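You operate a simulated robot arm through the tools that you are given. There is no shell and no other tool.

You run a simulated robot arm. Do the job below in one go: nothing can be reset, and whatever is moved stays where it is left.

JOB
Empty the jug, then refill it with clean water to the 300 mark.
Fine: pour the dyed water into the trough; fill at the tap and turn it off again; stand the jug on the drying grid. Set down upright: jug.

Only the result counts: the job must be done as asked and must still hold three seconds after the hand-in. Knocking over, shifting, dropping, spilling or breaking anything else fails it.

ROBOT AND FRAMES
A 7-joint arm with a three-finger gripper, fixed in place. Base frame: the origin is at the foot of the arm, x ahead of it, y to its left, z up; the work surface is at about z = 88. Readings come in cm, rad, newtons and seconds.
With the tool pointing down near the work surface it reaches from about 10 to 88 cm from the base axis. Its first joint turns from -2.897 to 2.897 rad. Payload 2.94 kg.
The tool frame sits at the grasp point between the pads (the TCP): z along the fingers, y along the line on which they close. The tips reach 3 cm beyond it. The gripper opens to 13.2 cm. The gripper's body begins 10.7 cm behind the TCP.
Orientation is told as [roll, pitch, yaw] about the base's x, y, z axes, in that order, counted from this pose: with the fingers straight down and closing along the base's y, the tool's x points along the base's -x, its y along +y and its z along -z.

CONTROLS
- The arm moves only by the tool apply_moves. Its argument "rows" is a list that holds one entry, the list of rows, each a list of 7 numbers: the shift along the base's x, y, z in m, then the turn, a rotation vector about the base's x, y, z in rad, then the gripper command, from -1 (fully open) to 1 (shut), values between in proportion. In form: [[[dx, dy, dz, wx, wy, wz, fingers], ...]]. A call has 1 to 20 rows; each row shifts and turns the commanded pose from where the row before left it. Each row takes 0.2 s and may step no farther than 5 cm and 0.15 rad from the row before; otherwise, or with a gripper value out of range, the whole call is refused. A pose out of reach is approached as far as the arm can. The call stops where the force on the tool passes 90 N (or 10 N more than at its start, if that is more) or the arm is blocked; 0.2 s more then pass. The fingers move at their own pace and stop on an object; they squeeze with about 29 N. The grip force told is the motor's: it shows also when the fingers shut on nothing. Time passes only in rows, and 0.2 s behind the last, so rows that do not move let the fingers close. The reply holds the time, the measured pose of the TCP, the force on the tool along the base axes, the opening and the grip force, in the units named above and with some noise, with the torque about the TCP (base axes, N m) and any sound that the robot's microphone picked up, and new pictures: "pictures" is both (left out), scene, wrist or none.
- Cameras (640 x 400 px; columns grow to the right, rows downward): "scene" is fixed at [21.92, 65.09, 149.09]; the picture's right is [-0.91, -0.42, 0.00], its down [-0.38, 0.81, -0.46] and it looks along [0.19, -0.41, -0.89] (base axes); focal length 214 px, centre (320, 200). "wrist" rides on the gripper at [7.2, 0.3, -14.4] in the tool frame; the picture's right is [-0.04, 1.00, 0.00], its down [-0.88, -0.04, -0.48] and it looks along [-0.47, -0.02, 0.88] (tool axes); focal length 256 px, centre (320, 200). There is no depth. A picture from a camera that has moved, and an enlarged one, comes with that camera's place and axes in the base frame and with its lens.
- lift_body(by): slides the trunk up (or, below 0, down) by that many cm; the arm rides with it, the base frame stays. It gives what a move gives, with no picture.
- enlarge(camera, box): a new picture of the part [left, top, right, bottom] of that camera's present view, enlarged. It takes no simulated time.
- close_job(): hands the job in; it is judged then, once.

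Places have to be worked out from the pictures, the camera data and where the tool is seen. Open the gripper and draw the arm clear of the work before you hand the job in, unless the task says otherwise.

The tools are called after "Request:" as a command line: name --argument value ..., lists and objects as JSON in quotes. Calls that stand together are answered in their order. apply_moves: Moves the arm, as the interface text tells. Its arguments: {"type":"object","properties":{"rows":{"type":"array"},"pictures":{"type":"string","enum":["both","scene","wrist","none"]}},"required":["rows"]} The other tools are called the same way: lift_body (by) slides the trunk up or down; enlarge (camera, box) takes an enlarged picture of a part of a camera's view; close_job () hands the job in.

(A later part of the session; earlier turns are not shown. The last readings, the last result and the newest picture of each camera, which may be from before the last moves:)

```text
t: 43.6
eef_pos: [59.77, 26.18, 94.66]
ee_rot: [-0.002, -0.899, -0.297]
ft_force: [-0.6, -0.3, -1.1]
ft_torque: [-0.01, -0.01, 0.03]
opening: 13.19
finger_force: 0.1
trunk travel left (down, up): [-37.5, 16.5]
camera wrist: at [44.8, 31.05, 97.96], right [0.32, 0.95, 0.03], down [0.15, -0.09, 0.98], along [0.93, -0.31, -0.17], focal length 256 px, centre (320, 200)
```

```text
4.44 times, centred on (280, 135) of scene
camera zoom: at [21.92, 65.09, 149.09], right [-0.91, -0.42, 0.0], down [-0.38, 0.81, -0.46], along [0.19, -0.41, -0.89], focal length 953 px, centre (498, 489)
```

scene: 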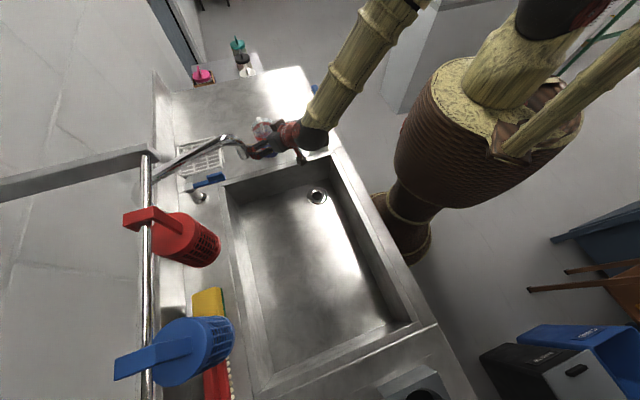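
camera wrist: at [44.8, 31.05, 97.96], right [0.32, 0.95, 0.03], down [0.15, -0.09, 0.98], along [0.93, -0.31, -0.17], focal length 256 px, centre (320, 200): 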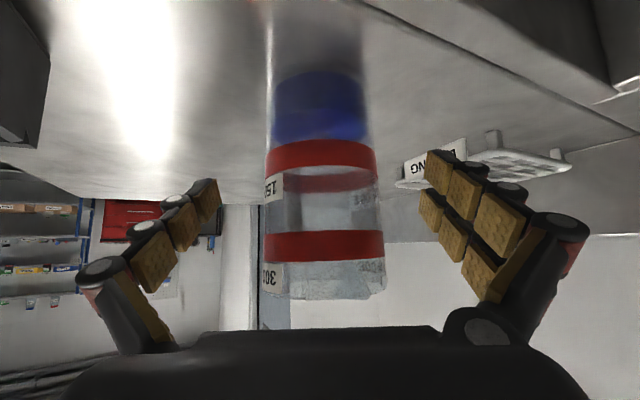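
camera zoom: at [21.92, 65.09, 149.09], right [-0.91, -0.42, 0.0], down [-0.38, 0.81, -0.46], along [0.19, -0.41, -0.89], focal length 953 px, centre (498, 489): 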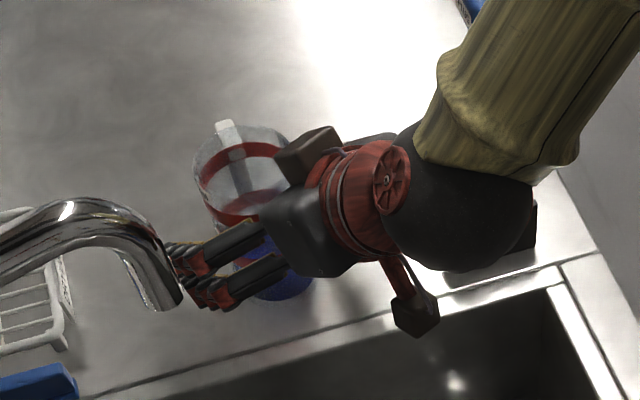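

The jug is centred. I close and hold long enough for the full 29 N before lifting.

Request:
apply_moves --rows '[[[0, 0, 0, 0, 0, 0, 0.3], [0, 0, 0, 0, 0, 0, 0.7], [0, 0, 0, 0, 0, 0, 1], [0, 0, 0, 0, 0, 0, 1], [0, 0, 0, 0, 0, 0, 1], [0, 0, 0, 0, 0, 0, 1], [0, 0, 0, 0, 0, 0, 1], [0, 0, 0, 0, 0, 0, 1], [0, 0, 0, 0, 0, 0, 1], [0, 0, 0, 0, 0, 0, 1]]]' --pictures "wrist"

```text
t: 45.8
eef_pos: [59.8, 26.16, 94.67]
ee_rot: [0.001, -0.9, -0.302]
ft_force: [-0.1, 1.7, 1.5]
ft_torque: [0.02, 0.01, 0.03]
opening: 6.22
finger_force: 29.1
trunk travel left (down, up): [-37.5, 16.5]
camera wrist: at [44.79, 31.07, 97.98], right [0.32, 0.95, 0.03], down [0.15, -0.09, 0.98], along [0.93, -0.31, -0.17], focal length 256 px, centre (320, 200)
```

wrist: 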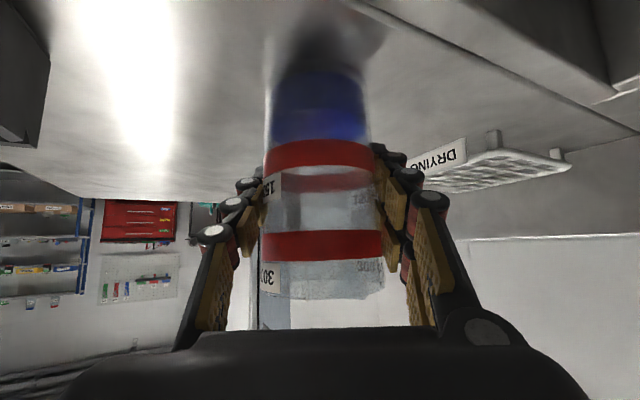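

Full grip at 6.2 cm. I lift slowly by 1.5 cm and compare the view.

Request:
apply_moves --rows '[[[0, 0, 0.002, 0, 0, 0, 1], [0, 0, 0.004, 0, 0, 0, 1], [0, 0, 0.005, 0, 0, 0, 1], [0, 0, 0.004, 0, 0, 0, 1], [0, 0, 0, 0, 0, 0, 1]]]' --pictures "wrist"

```text
t: 47.0
eef_pos: [59.76, 26.24, 95.98]
ee_rot: [-0.003, -0.899, -0.301]
ft_force: [-0.8, 1.2, -1.4]
ft_torque: [0.03, -0.02, 0.02]
opening: 6.26
finger_force: 29.2
trunk travel left (down, up): [-37.5, 16.5]
camera wrist: at [44.75, 31.1, 99.2], right [0.32, 0.95, 0.03], down [0.16, -0.09, 0.98], along [0.93, -0.31, -0.17], focal length 256 px, centre (320, 200)
```

wrist: 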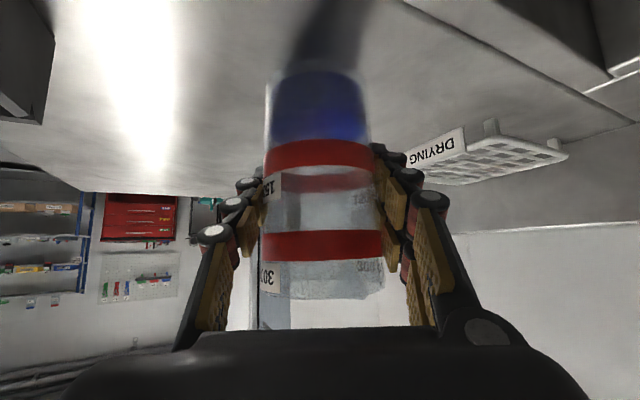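

The jug came up with the hand, no slip. I raise it clear and carry it to the pour position over the sink at (36, 42, 110), steering around the faucet.

Request:
apply_moves --rows '[[[0, 0, 0.01, 0, 0, 0, 1], [0, 0, 0.018, 0, 0, 0, 1], [0, 0, 0.02, 0, 0, 0, 1], [0, 0, 0.02, 0, 0, 0, 1], [0, 0, 0.02, 0, 0, 0, 1], [0, 0, 0.02, 0, 0, 0, 1], [0, 0, 0.02, 0, 0, 0, 1], [0, 0, 0.012, 0, 0, 0, 1], [-0.015, 0.003, 0, 0, 0, 0, 1], [-0.025, 0.005, 0, 0, 0, 0, 1], [-0.025, 0.005, 0, 0, 0, 0, 1], [-0.025, 0.005, 0, 0, 0, 0, 1], [-0.025, 0.005, 0, 0, 0, 0, 1], [-0.02, 0.005, 0, 0, 0, 0, 1], [-0.012, 0.01, 0, 0, 0, 0, 1], [0, 0, 0, 0, 0, 0, 1]]]' --pictures "both"

```text
t: 50.4
eef_pos: [45.09, 29.97, 110.16]
ee_rot: [-0.001, -0.9, -0.3]
ft_force: [0.4, -0.5, -1.2]
ft_torque: [0.03, 0.01, 0.02]
opening: 6.24
finger_force: 28.8
trunk travel left (down, up): [-37.5, 16.5]
camera wrist: at [30.14, 34.83, 113.45], right [0.32, 0.95, 0.03], down [0.15, -0.09, 0.98], along [0.93, -0.31, -0.17], focal length 256 px, centre (320, 200)
```

scene: 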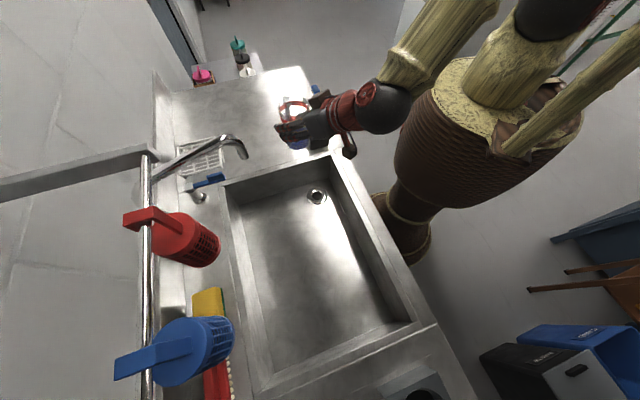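
wrist: 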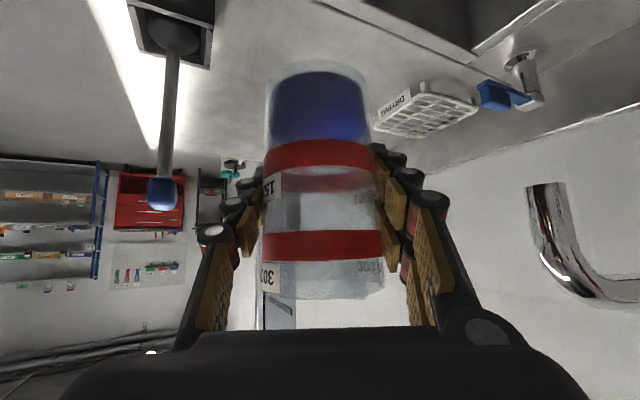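

The jug is stable in hand. I continue to the pour spot over the sink.

Request:
apply_moves --rows '[[[-0.012, 0.015, 0, 0, 0, 0, 1], [-0.015, 0.022, 0, 0, 0, 0, 1], [-0.015, 0.022, 0, 0, 0, 0, 1], [-0.015, 0.022, 0, 0, 0, 0, 1], [-0.015, 0.022, 0, 0, 0, 0, 1], [-0.012, 0.017, 0, 0, 0, 0, 1], [-0.006, 0.01, 0, 0, 0, 0, 1], [0, 0, 0, 0, 0, 0, 1]]]' --pictures "scene"

```text
t: 52.2
eef_pos: [36.05, 43.19, 110.06]
ee_rot: [-0.002, -0.903, -0.301]
ft_force: [0.0, -0.1, -1.1]
ft_torque: [0.03, -0.01, 0.03]
opening: 6.24
finger_force: 29.3
trunk travel left (down, up): [-37.5, 16.5]
```

scene: 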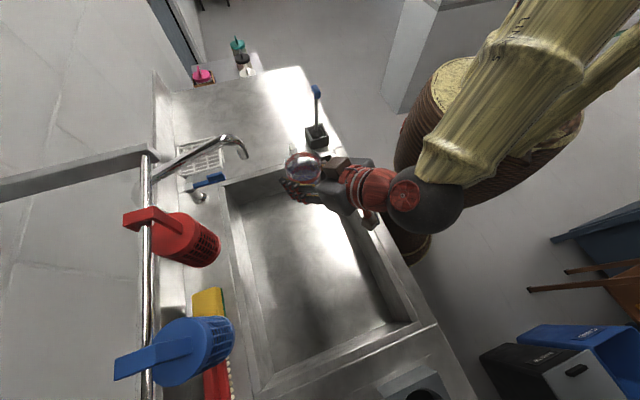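

The jug is over the sink, well inside the rim. I lower a bit and tilt in the rehearsed way: pitch up, then roll toward the sink middle.

Request:
apply_moves --rows '[[[0, 0, -0.01, -0.0295, -0.0955, 0, 1], [0, 0, -0.015, -0.0295, -0.0955, 0, 1], [0, 0, -0.015, -0.0295, -0.0955, 0, 1], [0, 0, -0.01, -0.0295, -0.0955, 0, 1], [0, 0, 0, -0.0295, -0.0955, 0, 1], [0, 0, 0, -0.0295, -0.0955, 0, 1], [0, 0, 0, 0, 0, 0, 1], [0, 0, 0, -0.0953, 0.0295, 0.0071, 1], [0, 0, 0, -0.0953, 0.0295, 0.0071, 1], [0, 0, 0, -0.0953, 0.0295, 0.0071, 1], [0, 0, 0, -0.0953, 0.0295, 0.0071, 1], [0, 0, 0, -0.0953, 0.0295, 0.0071, 1], [0, 0, 0, -0.0953, 0.0295, 0.0071, 1], [0, 0, 0, -0.0953, 0.0295, 0.0071, 1], [0, 0, 0, -0.0953, 0.0295, 0.0071, 1], [0, 0, 0, -0.0953, 0.0295, 0.0071, 1]]]' --pictures "both"

```text
t: 55.6
eef_pos: [35.99, 43.2, 105.01]
ee_rot: [-1.481, -0.668, 1.215]
ft_force: [0.7, 0.0, -1.6]
ft_torque: [0.01, 0.03, 0.03]
opening: 6.21
finger_force: 29.2
trunk travel left (down, up): [-37.5, 16.5]
camera wrist: at [20.47, 42.14, 101.34], right [0.14, 0.64, -0.76], down [-0.22, 0.76, 0.61], along [0.97, 0.08, 0.25], focal length 256 px, centre (320, 200)
```

scene: 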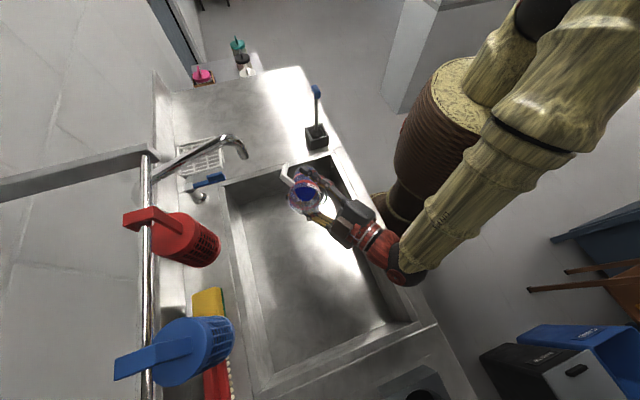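
wrist: 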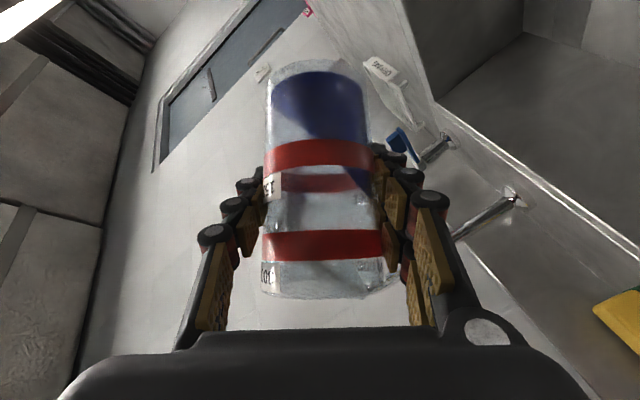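

The water surface tilts in the jug, still contained. I continue the roll slowly and watch where it lands.

Request:
apply_moves --rows '[[[0, 0, 0, -0.0953, 0.0295, 0.0071, 1], [0, 0, 0, -0.0953, 0.0295, 0.0071, 1], [0, 0, 0, -0.0762, 0.0236, 0.0057, 1], [0, 0, 0, -0.0762, 0.0236, 0.0057, 1], [0, 0, 0, -0.0762, 0.0236, 0.0057, 1], [0, 0, 0, -0.0762, 0.0236, 0.0057, 1]]]' --pictures "both"

Request:
enlarge --camera "scene" --box '[220, 130, 420, 290]'

```text
t: 57.0
eef_pos: [36.03, 43.26, 105.05]
ee_rot: [-1.498, -0.147, 1.259]
ft_force: [-0.3, 0.5, -1.7]
ft_torque: [-0.01, 0.04, 0.0]
opening: 6.2
finger_force: 29.0
trunk travel left (down, up): [-37.5, 16.5]
camera wrist: at [20.09, 40.58, 104.72], right [-0.01, 0.2, -0.98], down [-0.19, 0.96, 0.2], along [0.98, 0.19, 0.03], focal length 256 px, centre (320, 200)
```

scene: 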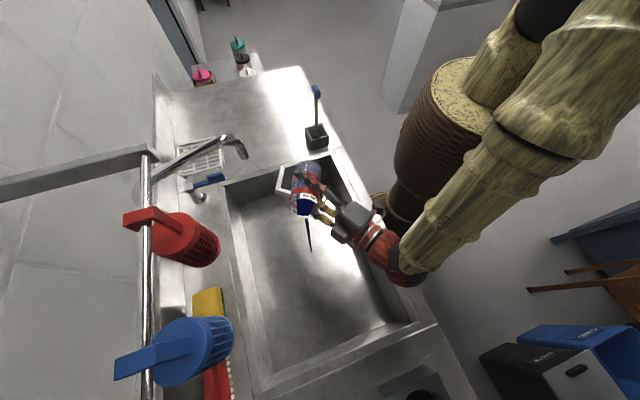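
wrist: 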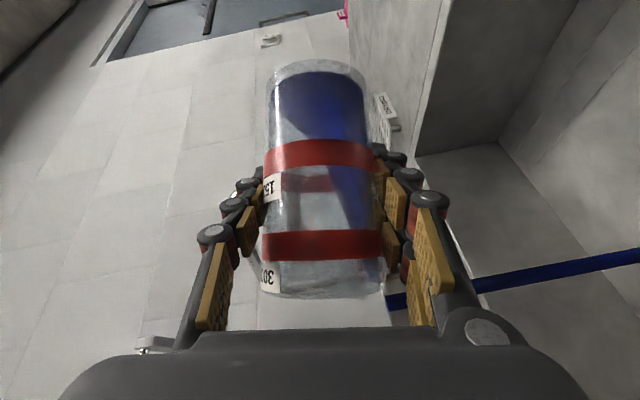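

```text
2.50 times, centred on (320, 210) of scene
camera zoom: at [21.92, 65.09, 149.09], right [-0.91, -0.42, 0.0], down [-0.38, 0.81, -0.46], along [0.19, -0.41, -0.89], focal length 536 px, centre (320, 175)
```

zoom: 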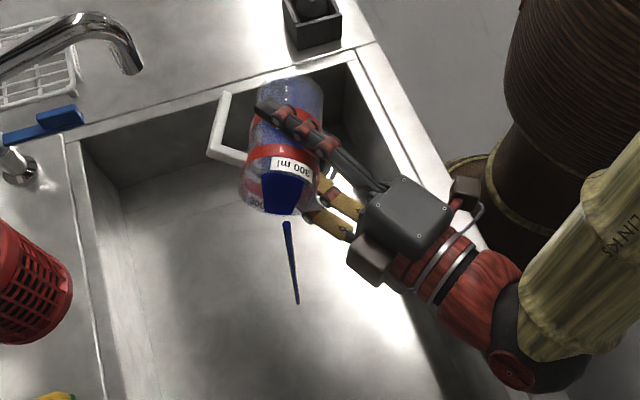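

A dyed stream is falling into the sink. I continue tilting and then hold to drain everything.

Request:
apply_moves --rows '[[[0, 0, 0, -0.0572, 0.0177, 0.0042, 1], [0, 0, 0, -0.0572, 0.0177, 0.0042, 1], [0, 0, 0, -0.0572, 0.0177, 0.0042, 1], [0, 0, 0, -0.0572, 0.0177, 0.0042, 1], [0, 0, 0, -0.0762, 0.0236, 0.0057, 1], [0, 0, 0, -0.0762, 0.0236, 0.0057, 1], [0, 0, 0, -0.0762, 0.0236, 0.0057, 1], [0, 0, 0, -0.0762, 0.0236, 0.0057, 1], [0, 0, 0, -0.0762, 0.0236, 0.0057, 1], [0, 0, 0, -0.0953, 0.0295, 0.0071, 1], [0, 0, 0, -0.0953, 0.0295, 0.0071, 1], [0, 0, 0, -0.0953, 0.0295, 0.0071, 1], [0, 0, 0, 0, 0, 0, 1], [0, 0, 0, 0, 0, 0, 1], [0, 0, 0, 0, 0, 0, 1]]]' --pictures "both"

Request:
enlarge --camera "scene" --box '[220, 130, 420, 290]'

```text
t: 60.2
eef_pos: [35.99, 43.09, 104.9]
ee_rot: [-1.47, 0.786, 1.343]
ft_force: [0.3, -0.7, -0.4]
ft_torque: [0.0, 0.03, -0.01]
opening: 6.23
finger_force: 29.3
trunk travel left (down, up): [-37.5, 16.5]
camera wrist: at [21.15, 42.13, 110.9], right [-0.25, -0.63, -0.73], down [-0.3, 0.77, -0.56], along [0.92, 0.08, -0.39], focal length 256 px, centre (320, 200)
```

scene: 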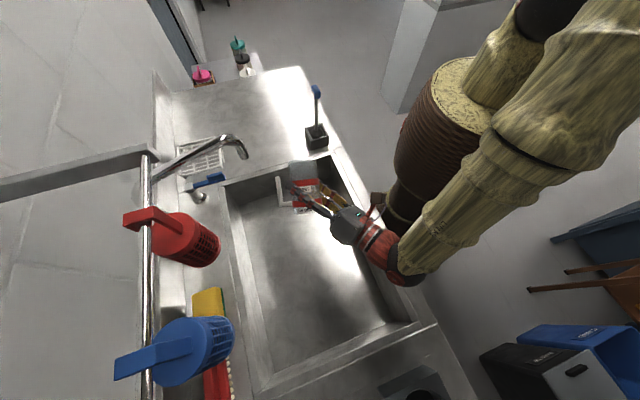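
wrist: 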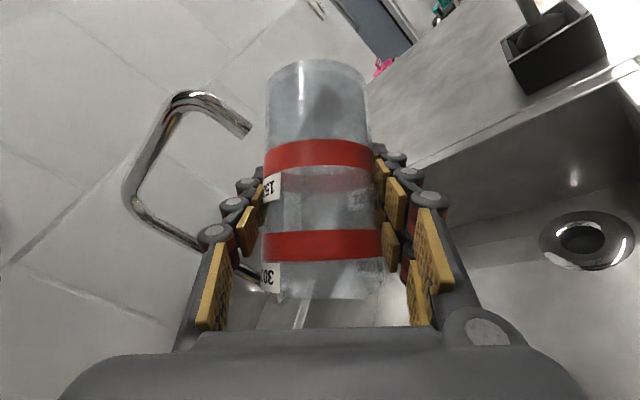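

```text
2.50 times, centred on (320, 210) of scene
camera zoom: at [21.92, 65.09, 149.09], right [-0.91, -0.42, 0.0], down [-0.38, 0.81, -0.46], along [0.19, -0.41, -0.89], focal length 536 px, centre (320, 175)
```

zoom: 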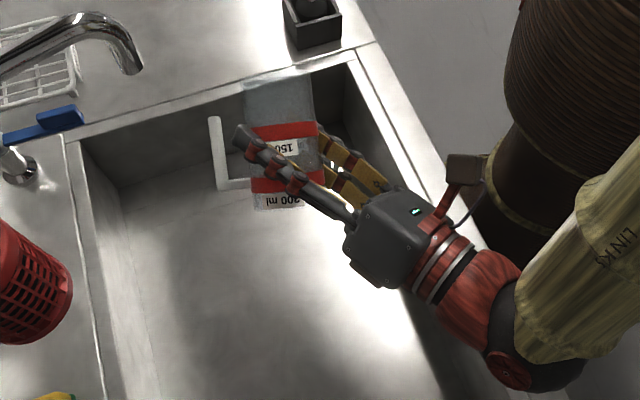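

The jug is empty (no blue left). I hold it briefly to drain and then roll and pitch back upright over the sink.

Request:
apply_moves --rows '[[[0, 0, 0, 0, 0, 0, 1], [0, 0, 0, 0, 0, 0, 1], [0, 0, 0, 0.0953, -0.0295, -0.0071, 1], [0, 0, 0, 0.1429, -0.0442, -0.0106, 1], [0, 0, 0, 0.1429, -0.0442, -0.0106, 1], [0, 0, 0, 0.1429, -0.0442, -0.0106, 1], [0, 0, 0, 0.1429, -0.0442, -0.0106, 1], [0, 0, 0, 0.1429, -0.0442, -0.0106, 1], [0, 0, 0, 0.1429, -0.0442, -0.0106, 1], [0, 0, 0, 0.1429, -0.0442, -0.0106, 1], [0, 0, 0, 0.1429, -0.0442, -0.0106, 1], [0, 0, 0, 0.1429, -0.0442, -0.0106, 1], [0, 0, 0, 0.1429, -0.0442, -0.0106, 1], [0, 0, 0, 0.1429, -0.0442, -0.0106, 1], [0, 0, 0, 0.1429, -0.0442, -0.0106, 1], [0, 0, 0, 0.1429, -0.0442, -0.0106, 1], [0, 0, 0, 0.1429, -0.0442, -0.0106, 1], [0, 0, 0, 0.1429, -0.0442, -0.0106, 1], [0, 0, 0, 0.0095, -0.003, -0.0007, 1], [0, 0, 0, 0, 0, 0, 1]]]' --pictures "wrist"

```text
t: 64.4
eef_pos: [35.99, 43.06, 105.03]
ee_rot: [-0.003, -1.499, -0.296]
ft_force: [0.5, -0.8, -1.0]
ft_torque: [0.03, -0.04, 0.0]
opening: 6.24
finger_force: 29.1
trunk travel left (down, up): [-37.5, 16.5]
camera wrist: at [21.91, 47.7, 98.87], right [0.3, 0.95, 0.04], down [-0.41, 0.09, 0.91], along [0.86, -0.29, 0.41], focal length 256 px, centre (320, 200)
```

wrist: 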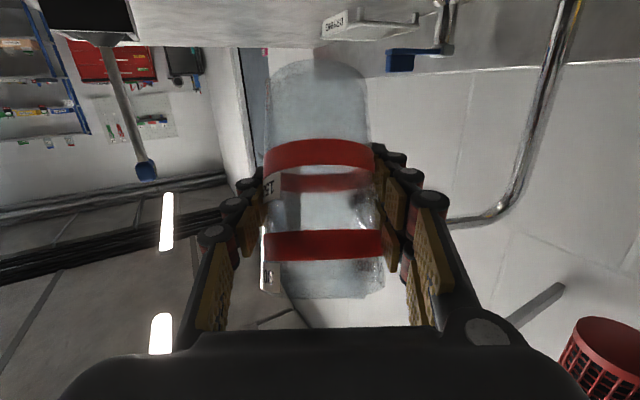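

The orientation is back to the pre-roll pose and the jug is clear. I pitch it upright and lower toward the sink.

Request:
apply_moves --rows '[[[0, 0, 0, 0.0443, 0.1433, 0, 1], [0, 0, 0, 0.0443, 0.1433, 0, 1], [0, 0, 0, 0.0443, 0.1433, 0, 1], [0, 0, 0, 0.0443, 0.1433, 0, 1], [0, 0, -0.02, 0, 0, 0, 1], [0, 0, -0.03, 0, 0, 0, 1], [0, 0, -0.03, 0, 0, 0, 1], [0, 0, -0.02, 0, 0, 0, 1], [0, 0, 0, 0, 0, 0, 1]]]' --pictures "both"

Request:
enlarge --camera "scene" --box '[260, 130, 380, 230]'

```text
t: 66.4
eef_pos: [35.87, 42.94, 95.16]
ee_rot: [-0.003, -0.9, -0.299]
ft_force: [0.2, -0.3, -1.1]
ft_torque: [0.0, 0.02, -0.04]
opening: 6.22
finger_force: 29.3
trunk travel left (down, up): [-37.5, 16.5]
camera wrist: at [21.01, 47.78, 98.46], right [0.32, 0.95, 0.03], down [0.16, -0.09, 0.98], along [0.93, -0.31, -0.17], focal length 256 px, centre (320, 200)
```

scene: 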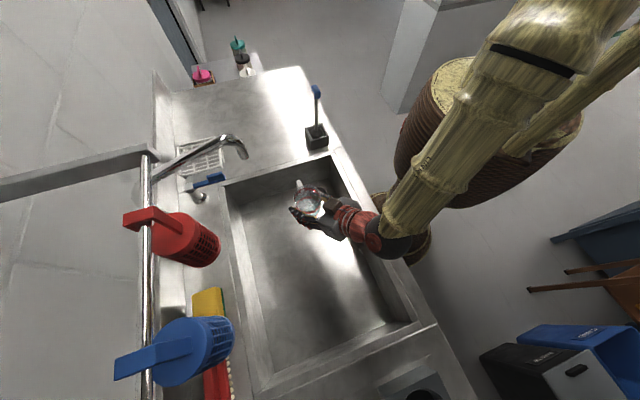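
wrist: 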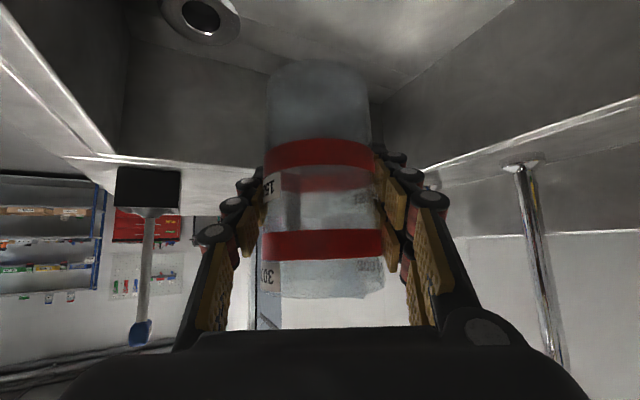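

```text
4.00 times, centred on (320, 180) of scene
camera zoom: at [21.92, 65.09, 149.09], right [-0.91, -0.42, 0.0], down [-0.38, 0.81, -0.46], along [0.19, -0.41, -0.89], focal length 858 px, centre (320, 280)
```

zoom: 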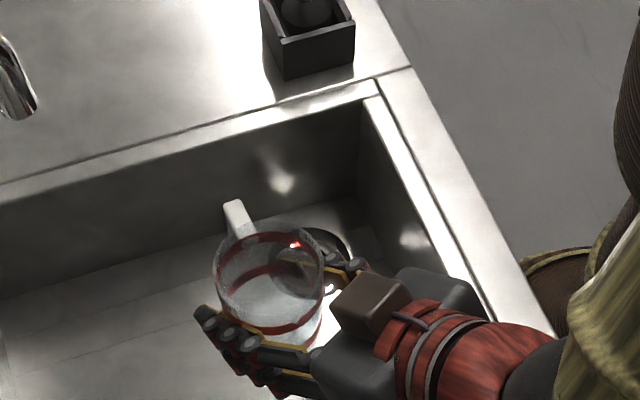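

The jug is upright, empty and in hand. I lower into the sink and slide it under the outlet at (51, 43.8), keeping the rim far below the spout.

Request:
apply_moves --rows '[[[0, 0, -0.02, 0, 0, 0, 1], [0, 0, -0.03, 0, 0, 0, 1], [0, 0, -0.03, 0, 0, 0, 1], [0, 0, -0.02, 0, 0, 0, 1], [0.015, 0.001, -0.002, 0, 0, 0, 1], [0.025, 0.0015, -0.004, 0, 0, 0, 1], [0.03, 0.0015, -0.004, 0, 0, 0, 1], [0.03, 0.0015, -0.004, 0, 0, 0, 1], [0.03, 0.0015, -0.002, 0, 0, 0, 1], [0.022, 0.0015, 0, 0, 0, 0, 1], [0, 0, 0, 0, 0, 0, 1]]]' --pictures "both"

Request:
enlarge --camera "scene" --box '[180, 120, 380, 250]'

```text
t: 68.8
eef_pos: [51.3, 43.95, 83.29]
ee_rot: [-0.002, -0.901, -0.298]
ft_force: [0.7, 0.7, -1.0]
ft_torque: [-0.01, -0.01, 0.0]
opening: 6.25
finger_force: 28.8
trunk travel left (down, up): [-37.5, 16.5]
camera wrist: at [36.36, 48.77, 86.7], right [0.32, 0.95, 0.03], down [0.16, -0.09, 0.98], along [0.93, -0.31, -0.17], focal length 256 px, centre (320, 200)
```

scene: 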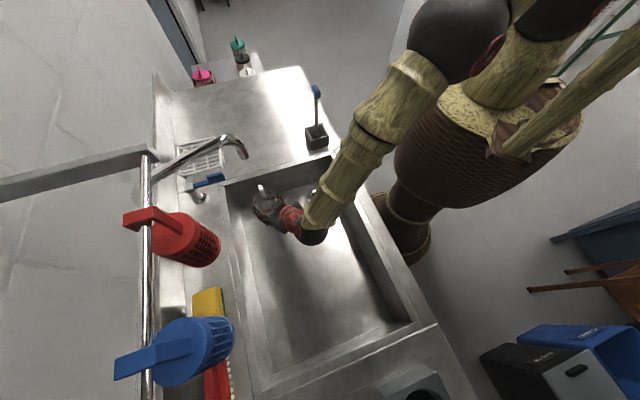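
wrist: 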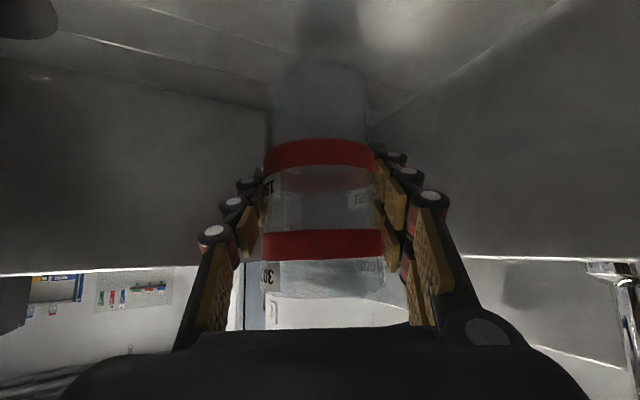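

```text
3.08 times, centred on (280, 185) of scene
camera zoom: at [21.92, 65.09, 149.09], right [-0.91, -0.42, 0.0], down [-0.38, 0.81, -0.46], along [0.19, -0.41, -0.89], focal length 660 px, centre (443, 246)
```

zoom: 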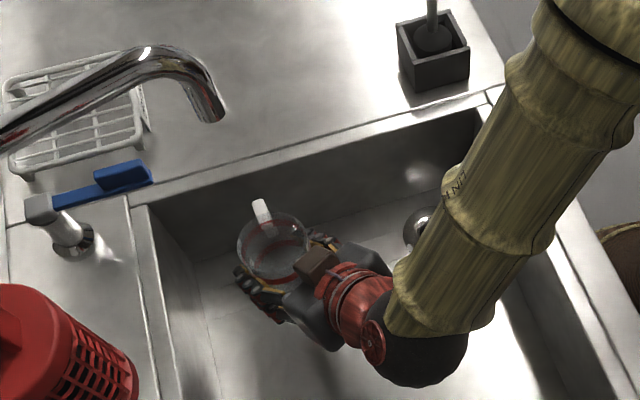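

The jug's mouth lies exactly on the vertical line under the outlet. I lower most of the way to the sink floor, then feel for contact.

Request:
apply_moves --rows '[[[0, 0, -0.015, 0, 0, 0, 1], [0, 0, -0.015, 0, 0, 0, 1], [0, 0, -0.01, 0, 0, 0, 1], [0, 0, 0, 0, 0, 0, 1]]]' --pictures "both"

Request:
enlarge --camera "wrist" --box '[220, 0, 420, 120]'

```text
t: 69.8
eef_pos: [51.4, 44.02, 79.75]
ee_rot: [0.004, -0.902, -0.301]
ft_force: [2.0, 1.1, 11.7]
ft_torque: [-0.23, 0.07, 0.03]
opening: 6.23
finger_force: 28.9
trunk travel left (down, up): [-37.5, 16.5]
camera wrist: at [36.34, 48.9, 82.98], right [0.32, 0.95, 0.04], down [0.15, -0.09, 0.98], along [0.94, -0.31, -0.17], focal length 256 px, centre (320, 200)
```

scene: 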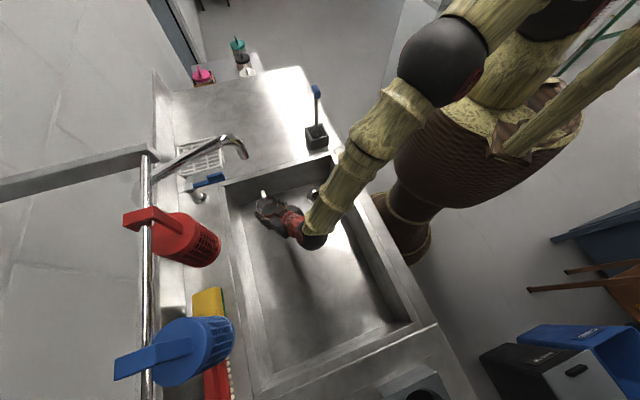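
wrist: 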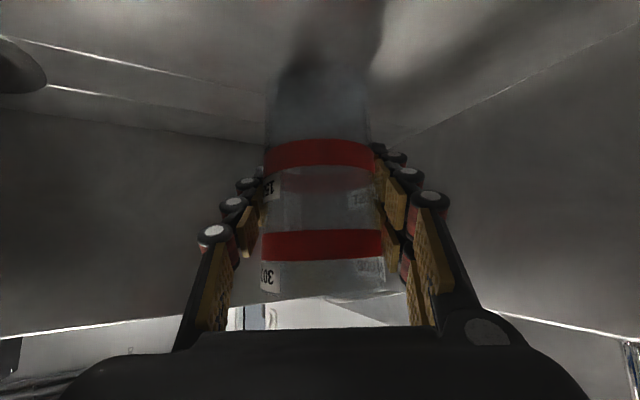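

```text
3.20 times, centred on (320, 60) of wrist
camera zoom: at [36.34, 48.9, 82.98], right [0.32, 0.95, 0.04], down [0.15, -0.09, 0.98], along [0.94, -0.31, -0.17], focal length 819 px, centre (320, 648)
```

zoom: 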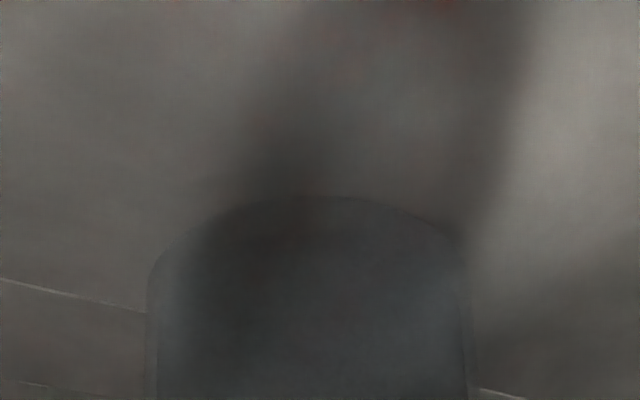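

Contact: +11.7 N upward, so the jug base is on the sink floor. I relieve the pressure by 3 mm and check.

Request:
apply_moves --rows '[[[0, 0, 0.003, 0, 0, 0, 1], [0, 0, 0, 0, 0, 0, 1]]]' --pictures "none"

```text
t: 70.4
eef_pos: [51.17, 43.9, 79.73]
ee_rot: [-0.003, -0.899, -0.298]
ft_force: [-1.1, -0.6, 1.2]
ft_torque: [0.06, 0.0, 0.0]
opening: 6.25
finger_force: 28.7
trunk travel left (down, up): [-37.5, 16.5]
```

The load is near zero with the jug resting on the floor. I open the fingers and check that it stands.

Request:
apply_moves --rows '[[[0, 0, 0, 0, 0, 0, 0.6], [0, 0, 0, 0, 0, 0, 0.2], [0, 0, 0, 0, 0, 0, -0.3], [0, 0, 0, 0, 0, 0, -1], [0, 0, 0, 0, 0, 0, -1], [0, 0, 0, 0, 0, 0, -1], [0, 0, 0, 0, 0, 0, -1]]]' --pictures "both"

```text
t: 72.0
eef_pos: [51.27, 43.95, 79.74]
ee_rot: [0.0, -0.899, -0.3]
ft_force: [0.0, -0.1, 0.3]
ft_torque: [0.01, 0.02, 0.0]
opening: 13.2
finger_force: 0.0
trunk travel left (down, up): [-37.5, 16.5]
camera wrist: at [36.28, 48.77, 83.09], right [0.32, 0.95, 0.03], down [0.16, -0.09, 0.98], along [0.93, -0.31, -0.17], focal length 256 px, centre (320, 200)
```

scene: 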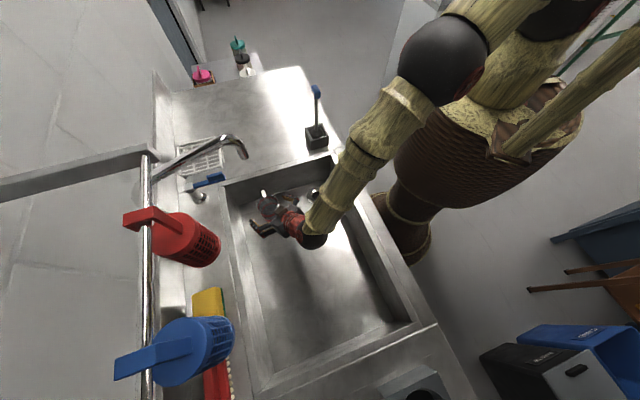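
wrist: 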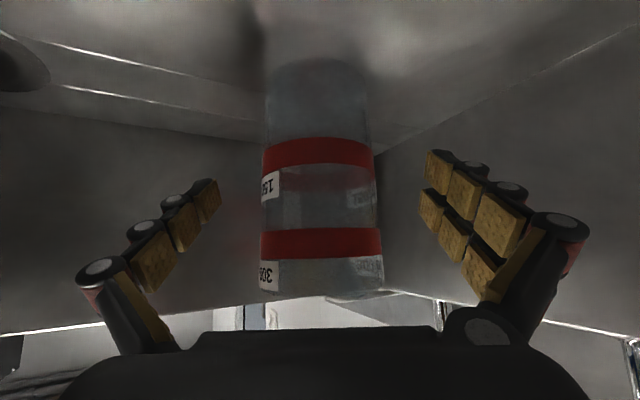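

The jug stands on its own. I back the open fingers off along their own axis.

Request:
apply_moves --rows '[[[-0.0112, 0.0035, 0.0093, 0, 0, 0, -1], [-0.0224, 0.0069, 0.0187, 0, 0, 0, -1], [-0.0224, 0.0069, 0.0187, 0, 0, 0, -1], [-0.0224, 0.0069, 0.0187, 0, 0, 0, -1], [-0.0224, 0.0069, 0.0187, 0, 0, 0, -1], [-0.0224, 0.0069, 0.0187, 0, 0, 0, -1], [0, 0, 0.03, 0, 0, 0, -1], [0, 0, 0.03, 0, 0, 0, -1], [0, 0, 0, 0, 0, 0, -1]]]' --pictures "both"

Request:
enlarge --camera "scene" --box '[180, 120, 340, 240]'

Request:
enlarge --camera "wrist" --box '[220, 0, 460, 170]'

```text
t: 74.0
eef_pos: [38.91, 47.81, 95.89]
ee_rot: [-0.002, -0.902, -0.298]
ft_force: [0.3, -0.4, -0.8]
ft_torque: [0.03, 0.0, 0.01]
opening: 13.22
finger_force: 0.1
trunk travel left (down, up): [-37.5, 16.5]
camera wrist: at [23.99, 52.54, 99.15], right [0.32, 0.95, 0.03], down [0.16, -0.09, 0.98], along [0.93, -0.31, -0.17], focal length 256 px, centre (320, 200)
```

scene: 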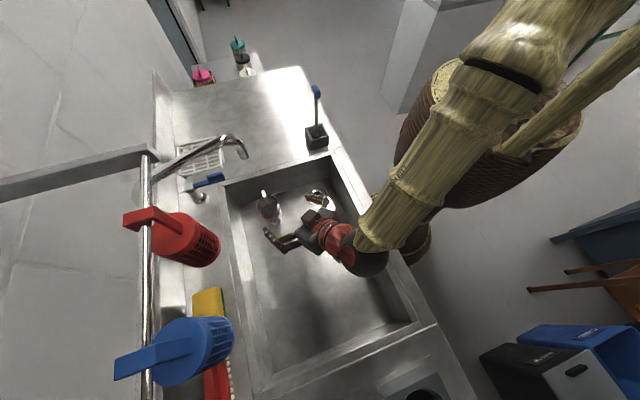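
wrist: 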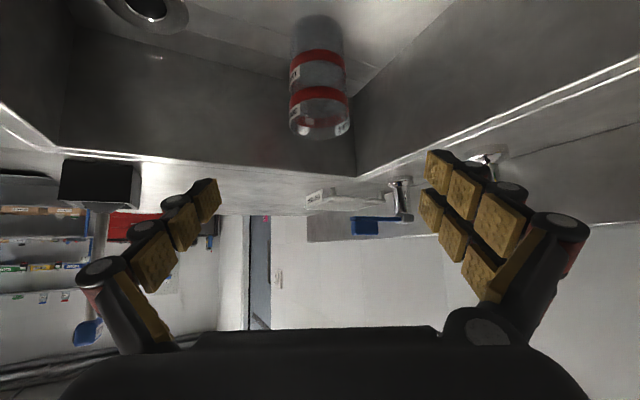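

```text
3.33 times, centred on (260, 180) of scene
camera zoom: at [21.92, 65.09, 149.09], right [-0.91, -0.42, 0.0], down [-0.38, 0.81, -0.46], along [0.19, -0.41, -0.89], focal length 715 px, centre (520, 267)
```

zoom: 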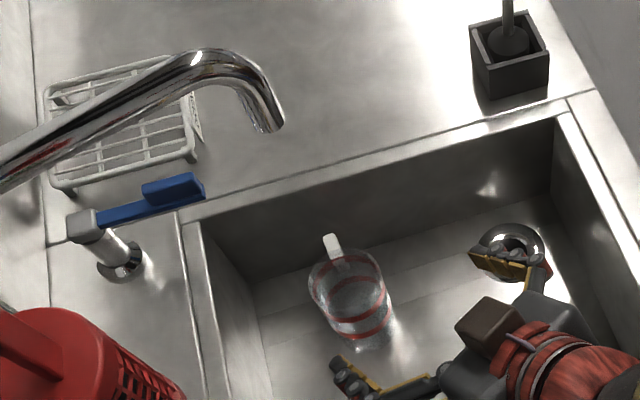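

```text
2.35 times, centred on (340, 85) of wrist
camera zoom: at [23.99, 52.54, 99.15], right [0.32, 0.95, 0.03], down [0.16, -0.09, 0.98], along [0.93, -0.31, -0.17], focal length 602 px, centre (273, 471)
```

zoom: 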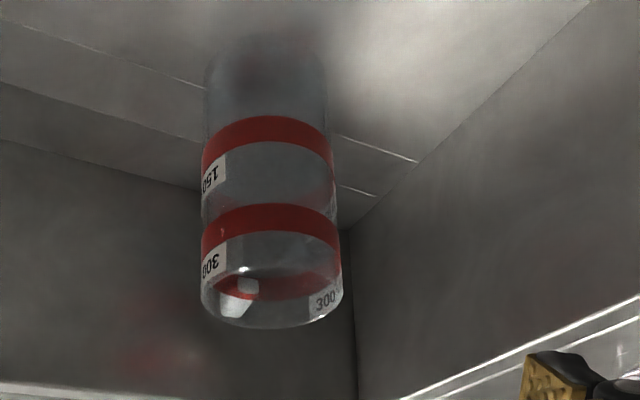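

The jug stands under the outlet. Now I examine the valve closely from both cameras to locate its lever.

Request:
enlarge --camera "wrist" --box '[290, 140, 440, 250]'

Request:
enlarge --camera "scene" --box '[170, 150, 240, 210]'

```text
3.64 times, centred on (365, 195) of wrist
camera zoom: at [23.99, 52.54, 99.15], right [0.32, 0.95, 0.03], down [0.16, -0.09, 0.98], along [0.93, -0.31, -0.17], focal length 931 px, centre (156, 218)
```

zoom: 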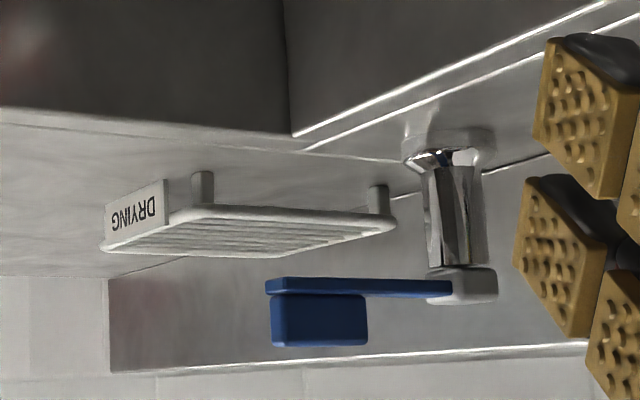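

```text
6.67 times, centred on (205, 180) of scene
camera zoom: at [21.92, 65.09, 149.09], right [-0.91, -0.42, 0.0], down [-0.38, 0.81, -0.46], along [0.19, -0.41, -0.89], focal length 1430 px, centre (1087, 333)
```

zoom: 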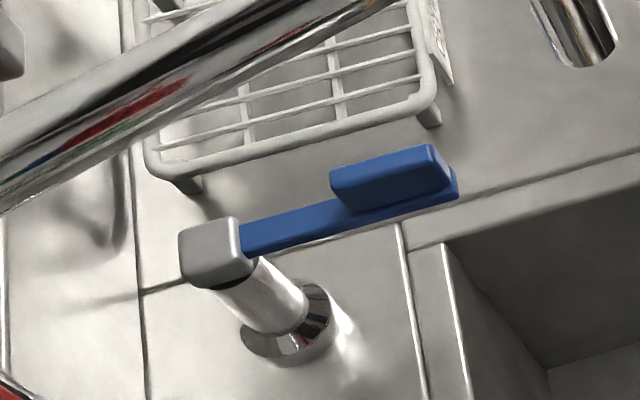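

The valve head is at about (69.8, 52.5, 95.3), its lever bar at z~95.4 points toward the robot, with an upright paddle near (63.5, 46.8), z 95.6-98. I raise the hand, turn the fingers straight down and bring them around, away from the faucet.

Request:
apply_moves --rows '[[[-0.004, -0.012, 0.04, 0.0443, 0.1433, 0, -1], [-0.004, -0.012, 0.04, 0.0443, 0.1433, 0, -1], [-0.004, -0.012, 0.04, 0.0443, 0.1433, 0, -1], [-0.004, -0.012, 0.04, 0.0443, 0.1433, 0, -1], [-0.004, -0.012, 0.04, 0.0443, 0.1433, 0, -1], [-0.004, -0.012, 0.04, 0.0443, 0.1433, 0, -1], [0.012, -0.0133, 0.01, 0, 0, 0.134, -1], [0.012, -0.0133, 0.01, 0, 0, 0.134, -1], [0.012, -0.0133, 0.01, 0, 0, 0.134, -1], [0.012, -0.0133, 0.01, 0, 0, 0.134, -1], [0.012, -0.0133, 0.01, 0, 0, 0.134, -1], [0.012, -0.0133, 0.01, 0, 0, 0.134, -1], [0.012, -0.0133, 0.01, 0, 0, 0.134, -1], [0.012, -0.0133, 0.01, 0, 0, 0.134, -1], [0, 0, 0, 0, 0, 0, -1]]]' --pictures "both"

```text
t: 77.2
eef_pos: [46.08, 29.78, 127.94]
ee_rot: [0.001, 0.001, 0.775]
ft_force: [-0.2, 1.2, 0.1]
ft_torque: [-0.02, 0.02, 0.02]
opening: 13.2
finger_force: 0.0
trunk travel left (down, up): [-37.5, 16.5]
camera wrist: at [40.65, 24.88, 142.38], right [-0.67, 0.74, 0.0], down [0.65, 0.59, 0.48], along [0.35, 0.32, -0.88], focal length 256 px, centre (320, 200)
```

scene: 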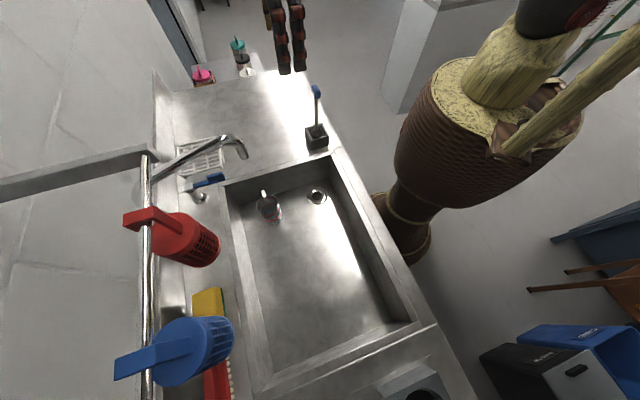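
wrist: 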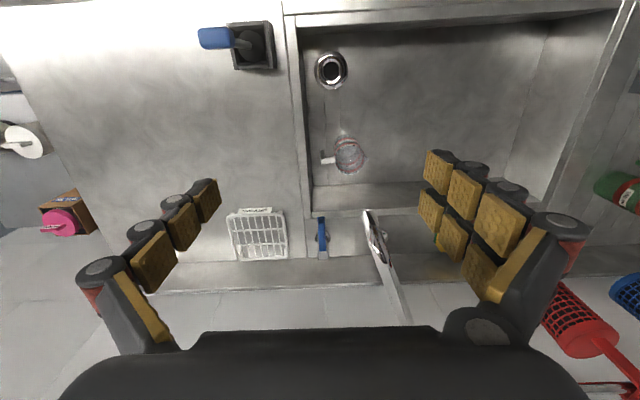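

The lever lines up with the tool axis at this yaw. I narrow the fingers to ~6 cm and move above the paddle at (63.5, 46.7).

Request:
apply_moves --rows '[[[0.02, 0.018, 0, 0, 0, 0, 0.1], [0.025, 0.024, 0, 0, 0, 0, 0.1], [0.025, 0.024, -0.01, 0, 0, 0, 0.1], [0.025, 0.024, -0.01, 0, 0, 0, 0.1], [0.025, 0.024, -0.01, 0, 0, 0, 0.1], [0.025, 0.024, -0.01, 0, 0, 0, 0.1], [0.02, 0.02, -0.01, 0, 0, 0, 0.1], [0.009, 0.011, -0.01, 0, 0, 0, 0.1], [0, 0, 0, 0, 0, 0, 0.1]]]' --pictures "both"

Request:
enlarge --camera "wrist" --box '[220, 100, 420, 300]'

Request:
enlarge --camera "scene" --box '[160, 90, 280, 210]'

```text
t: 79.2
eef_pos: [63.63, 46.76, 122.05]
ee_rot: [0.001, -0.001, 0.774]
ft_force: [0.3, -0.3, 0.2]
ft_torque: [0.01, -0.02, -0.04]
opening: 5.94
finger_force: 0.0
trunk travel left (down, up): [-37.5, 16.5]
camera wrist: at [58.18, 41.79, 136.43], right [-0.67, 0.75, 0.0], down [0.66, 0.59, 0.48], along [0.35, 0.32, -0.88], focal length 256 px, centre (320, 200)
```

scene: 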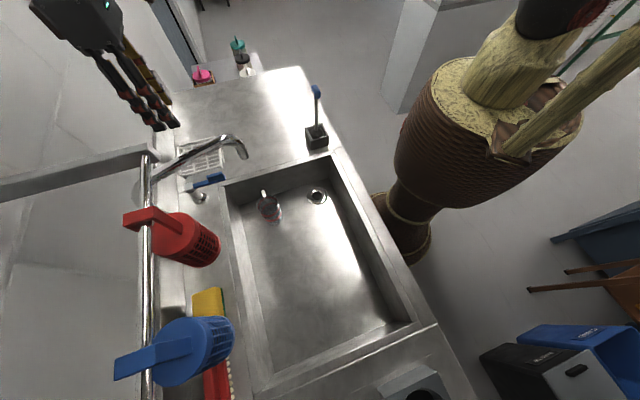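
wrist: 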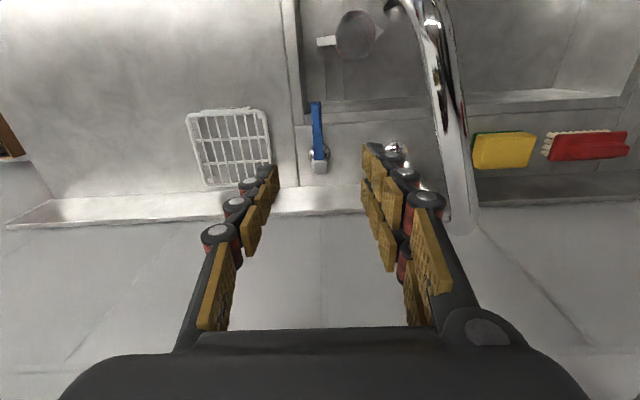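

```text
2.00 times, centred on (320, 200) of wrist
camera zoom: at [58.18, 41.79, 136.43], right [-0.67, 0.75, 0.0], down [0.66, 0.59, 0.48], along [0.35, 0.32, -0.88], focal length 512 px, centre (320, 200)
```

zoom: 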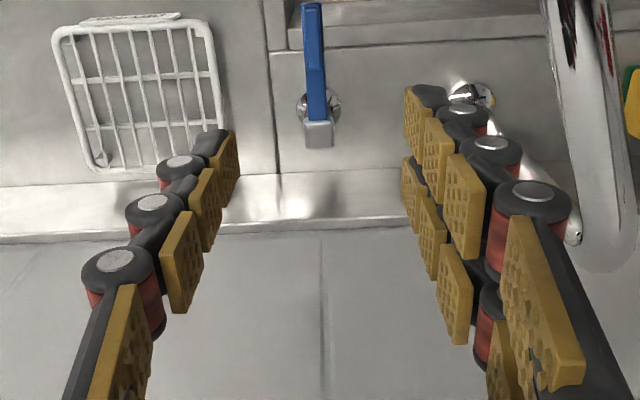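

```text
3.33 times, centred on (220, 150) of scene
camera zoom: at [21.92, 65.09, 149.09], right [-0.91, -0.42, 0.0], down [-0.38, 0.81, -0.46], along [0.19, -0.41, -0.89], focal length 715 px, centre (653, 367)
```

zoom: 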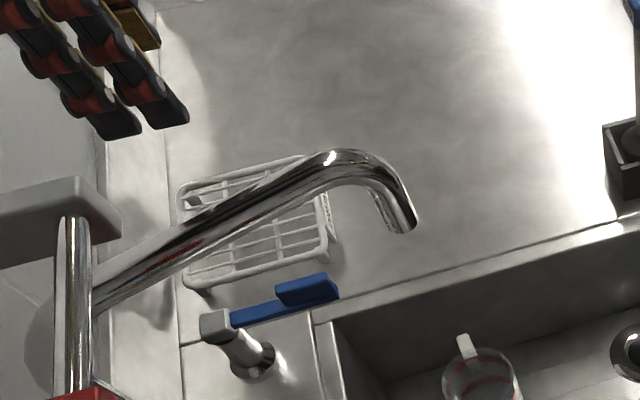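

The paddle centre is at about (63.6, 46.4), right below the TCP. I descend to just above it, with a 2 mm sideways correction.

Request:
apply_moves --rows '[[[0.002, -0.002, -0.03, 0, 0, 0, 0.1], [0, 0, -0.035, 0, 0, 0, 0.1], [0, 0, -0.035, 0, 0, 0, 0.1], [0, 0, -0.035, 0, 0, 0, 0.1], [0, 0, -0.035, 0, 0, 0, 0.1], [0, 0, -0.025, 0, 0, 0, 0.1], [0, 0, 0, 0, 0, 0, 0.1]]]' --pictures "both"

Request:
enlarge --camera "wrist" --box '[220, 100, 420, 300]'

Request:
enlarge --camera "scene" --box '[160, 110, 280, 210]'

```text
t: 80.8
eef_pos: [63.96, 46.57, 102.43]
ee_rot: [-0.001, 0.001, 0.774]
ft_force: [0.0, -0.3, 0.3]
ft_torque: [-0.01, 0.01, -0.02]
opening: 5.93
finger_force: 0.0
trunk travel left (down, up): [-37.5, 16.5]
camera wrist: at [58.62, 41.66, 116.87], right [-0.67, 0.75, 0.0], down [0.66, 0.59, 0.48], along [0.35, 0.32, -0.88], focal length 256 px, centre (320, 200)
```

scene: 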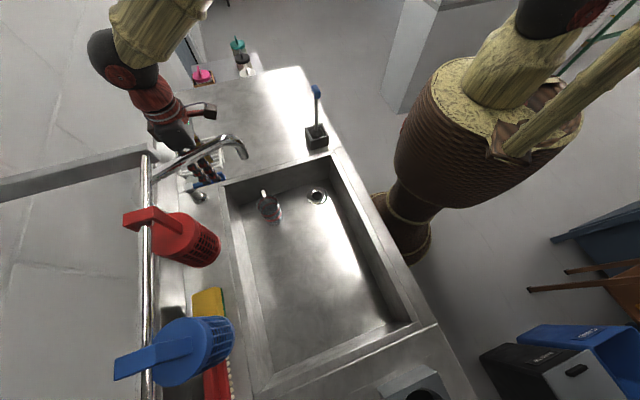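
wrist: 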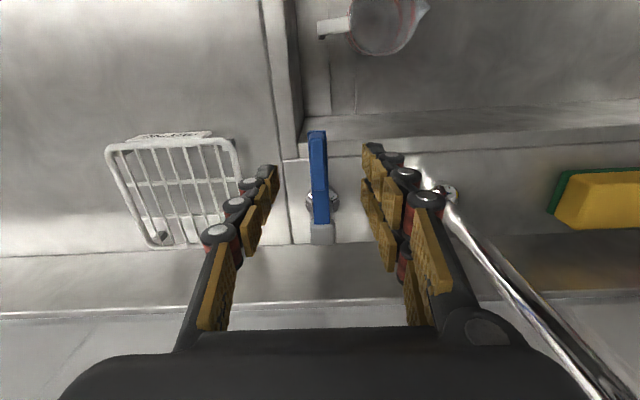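

```text
2.00 times, centred on (320, 200) of wrist
camera zoom: at [58.62, 41.66, 116.87], right [-0.67, 0.75, 0.0], down [0.66, 0.59, 0.48], along [0.35, 0.32, -0.88], focal length 512 px, centre (320, 200)
```

zoom: 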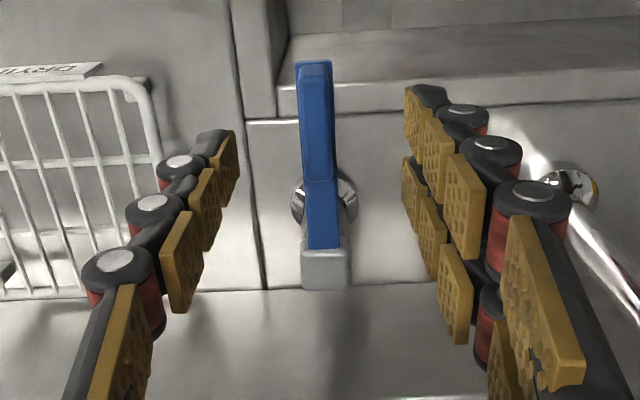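

```text
4.00 times, centred on (220, 160) of scene
camera zoom: at [21.92, 65.09, 149.09], right [-0.91, -0.42, 0.0], down [-0.38, 0.81, -0.46], along [0.19, -0.41, -0.89], focal length 858 px, centre (720, 360)
```

zoom: 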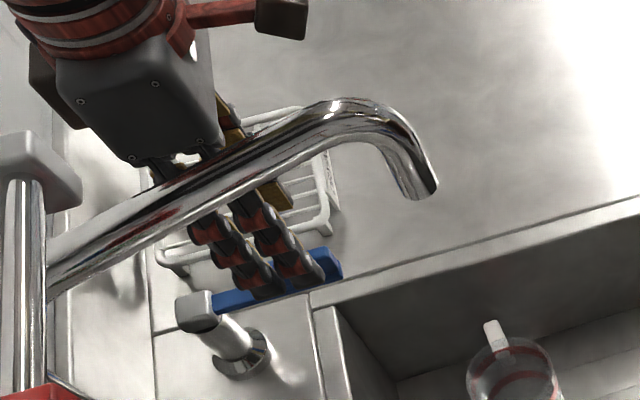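

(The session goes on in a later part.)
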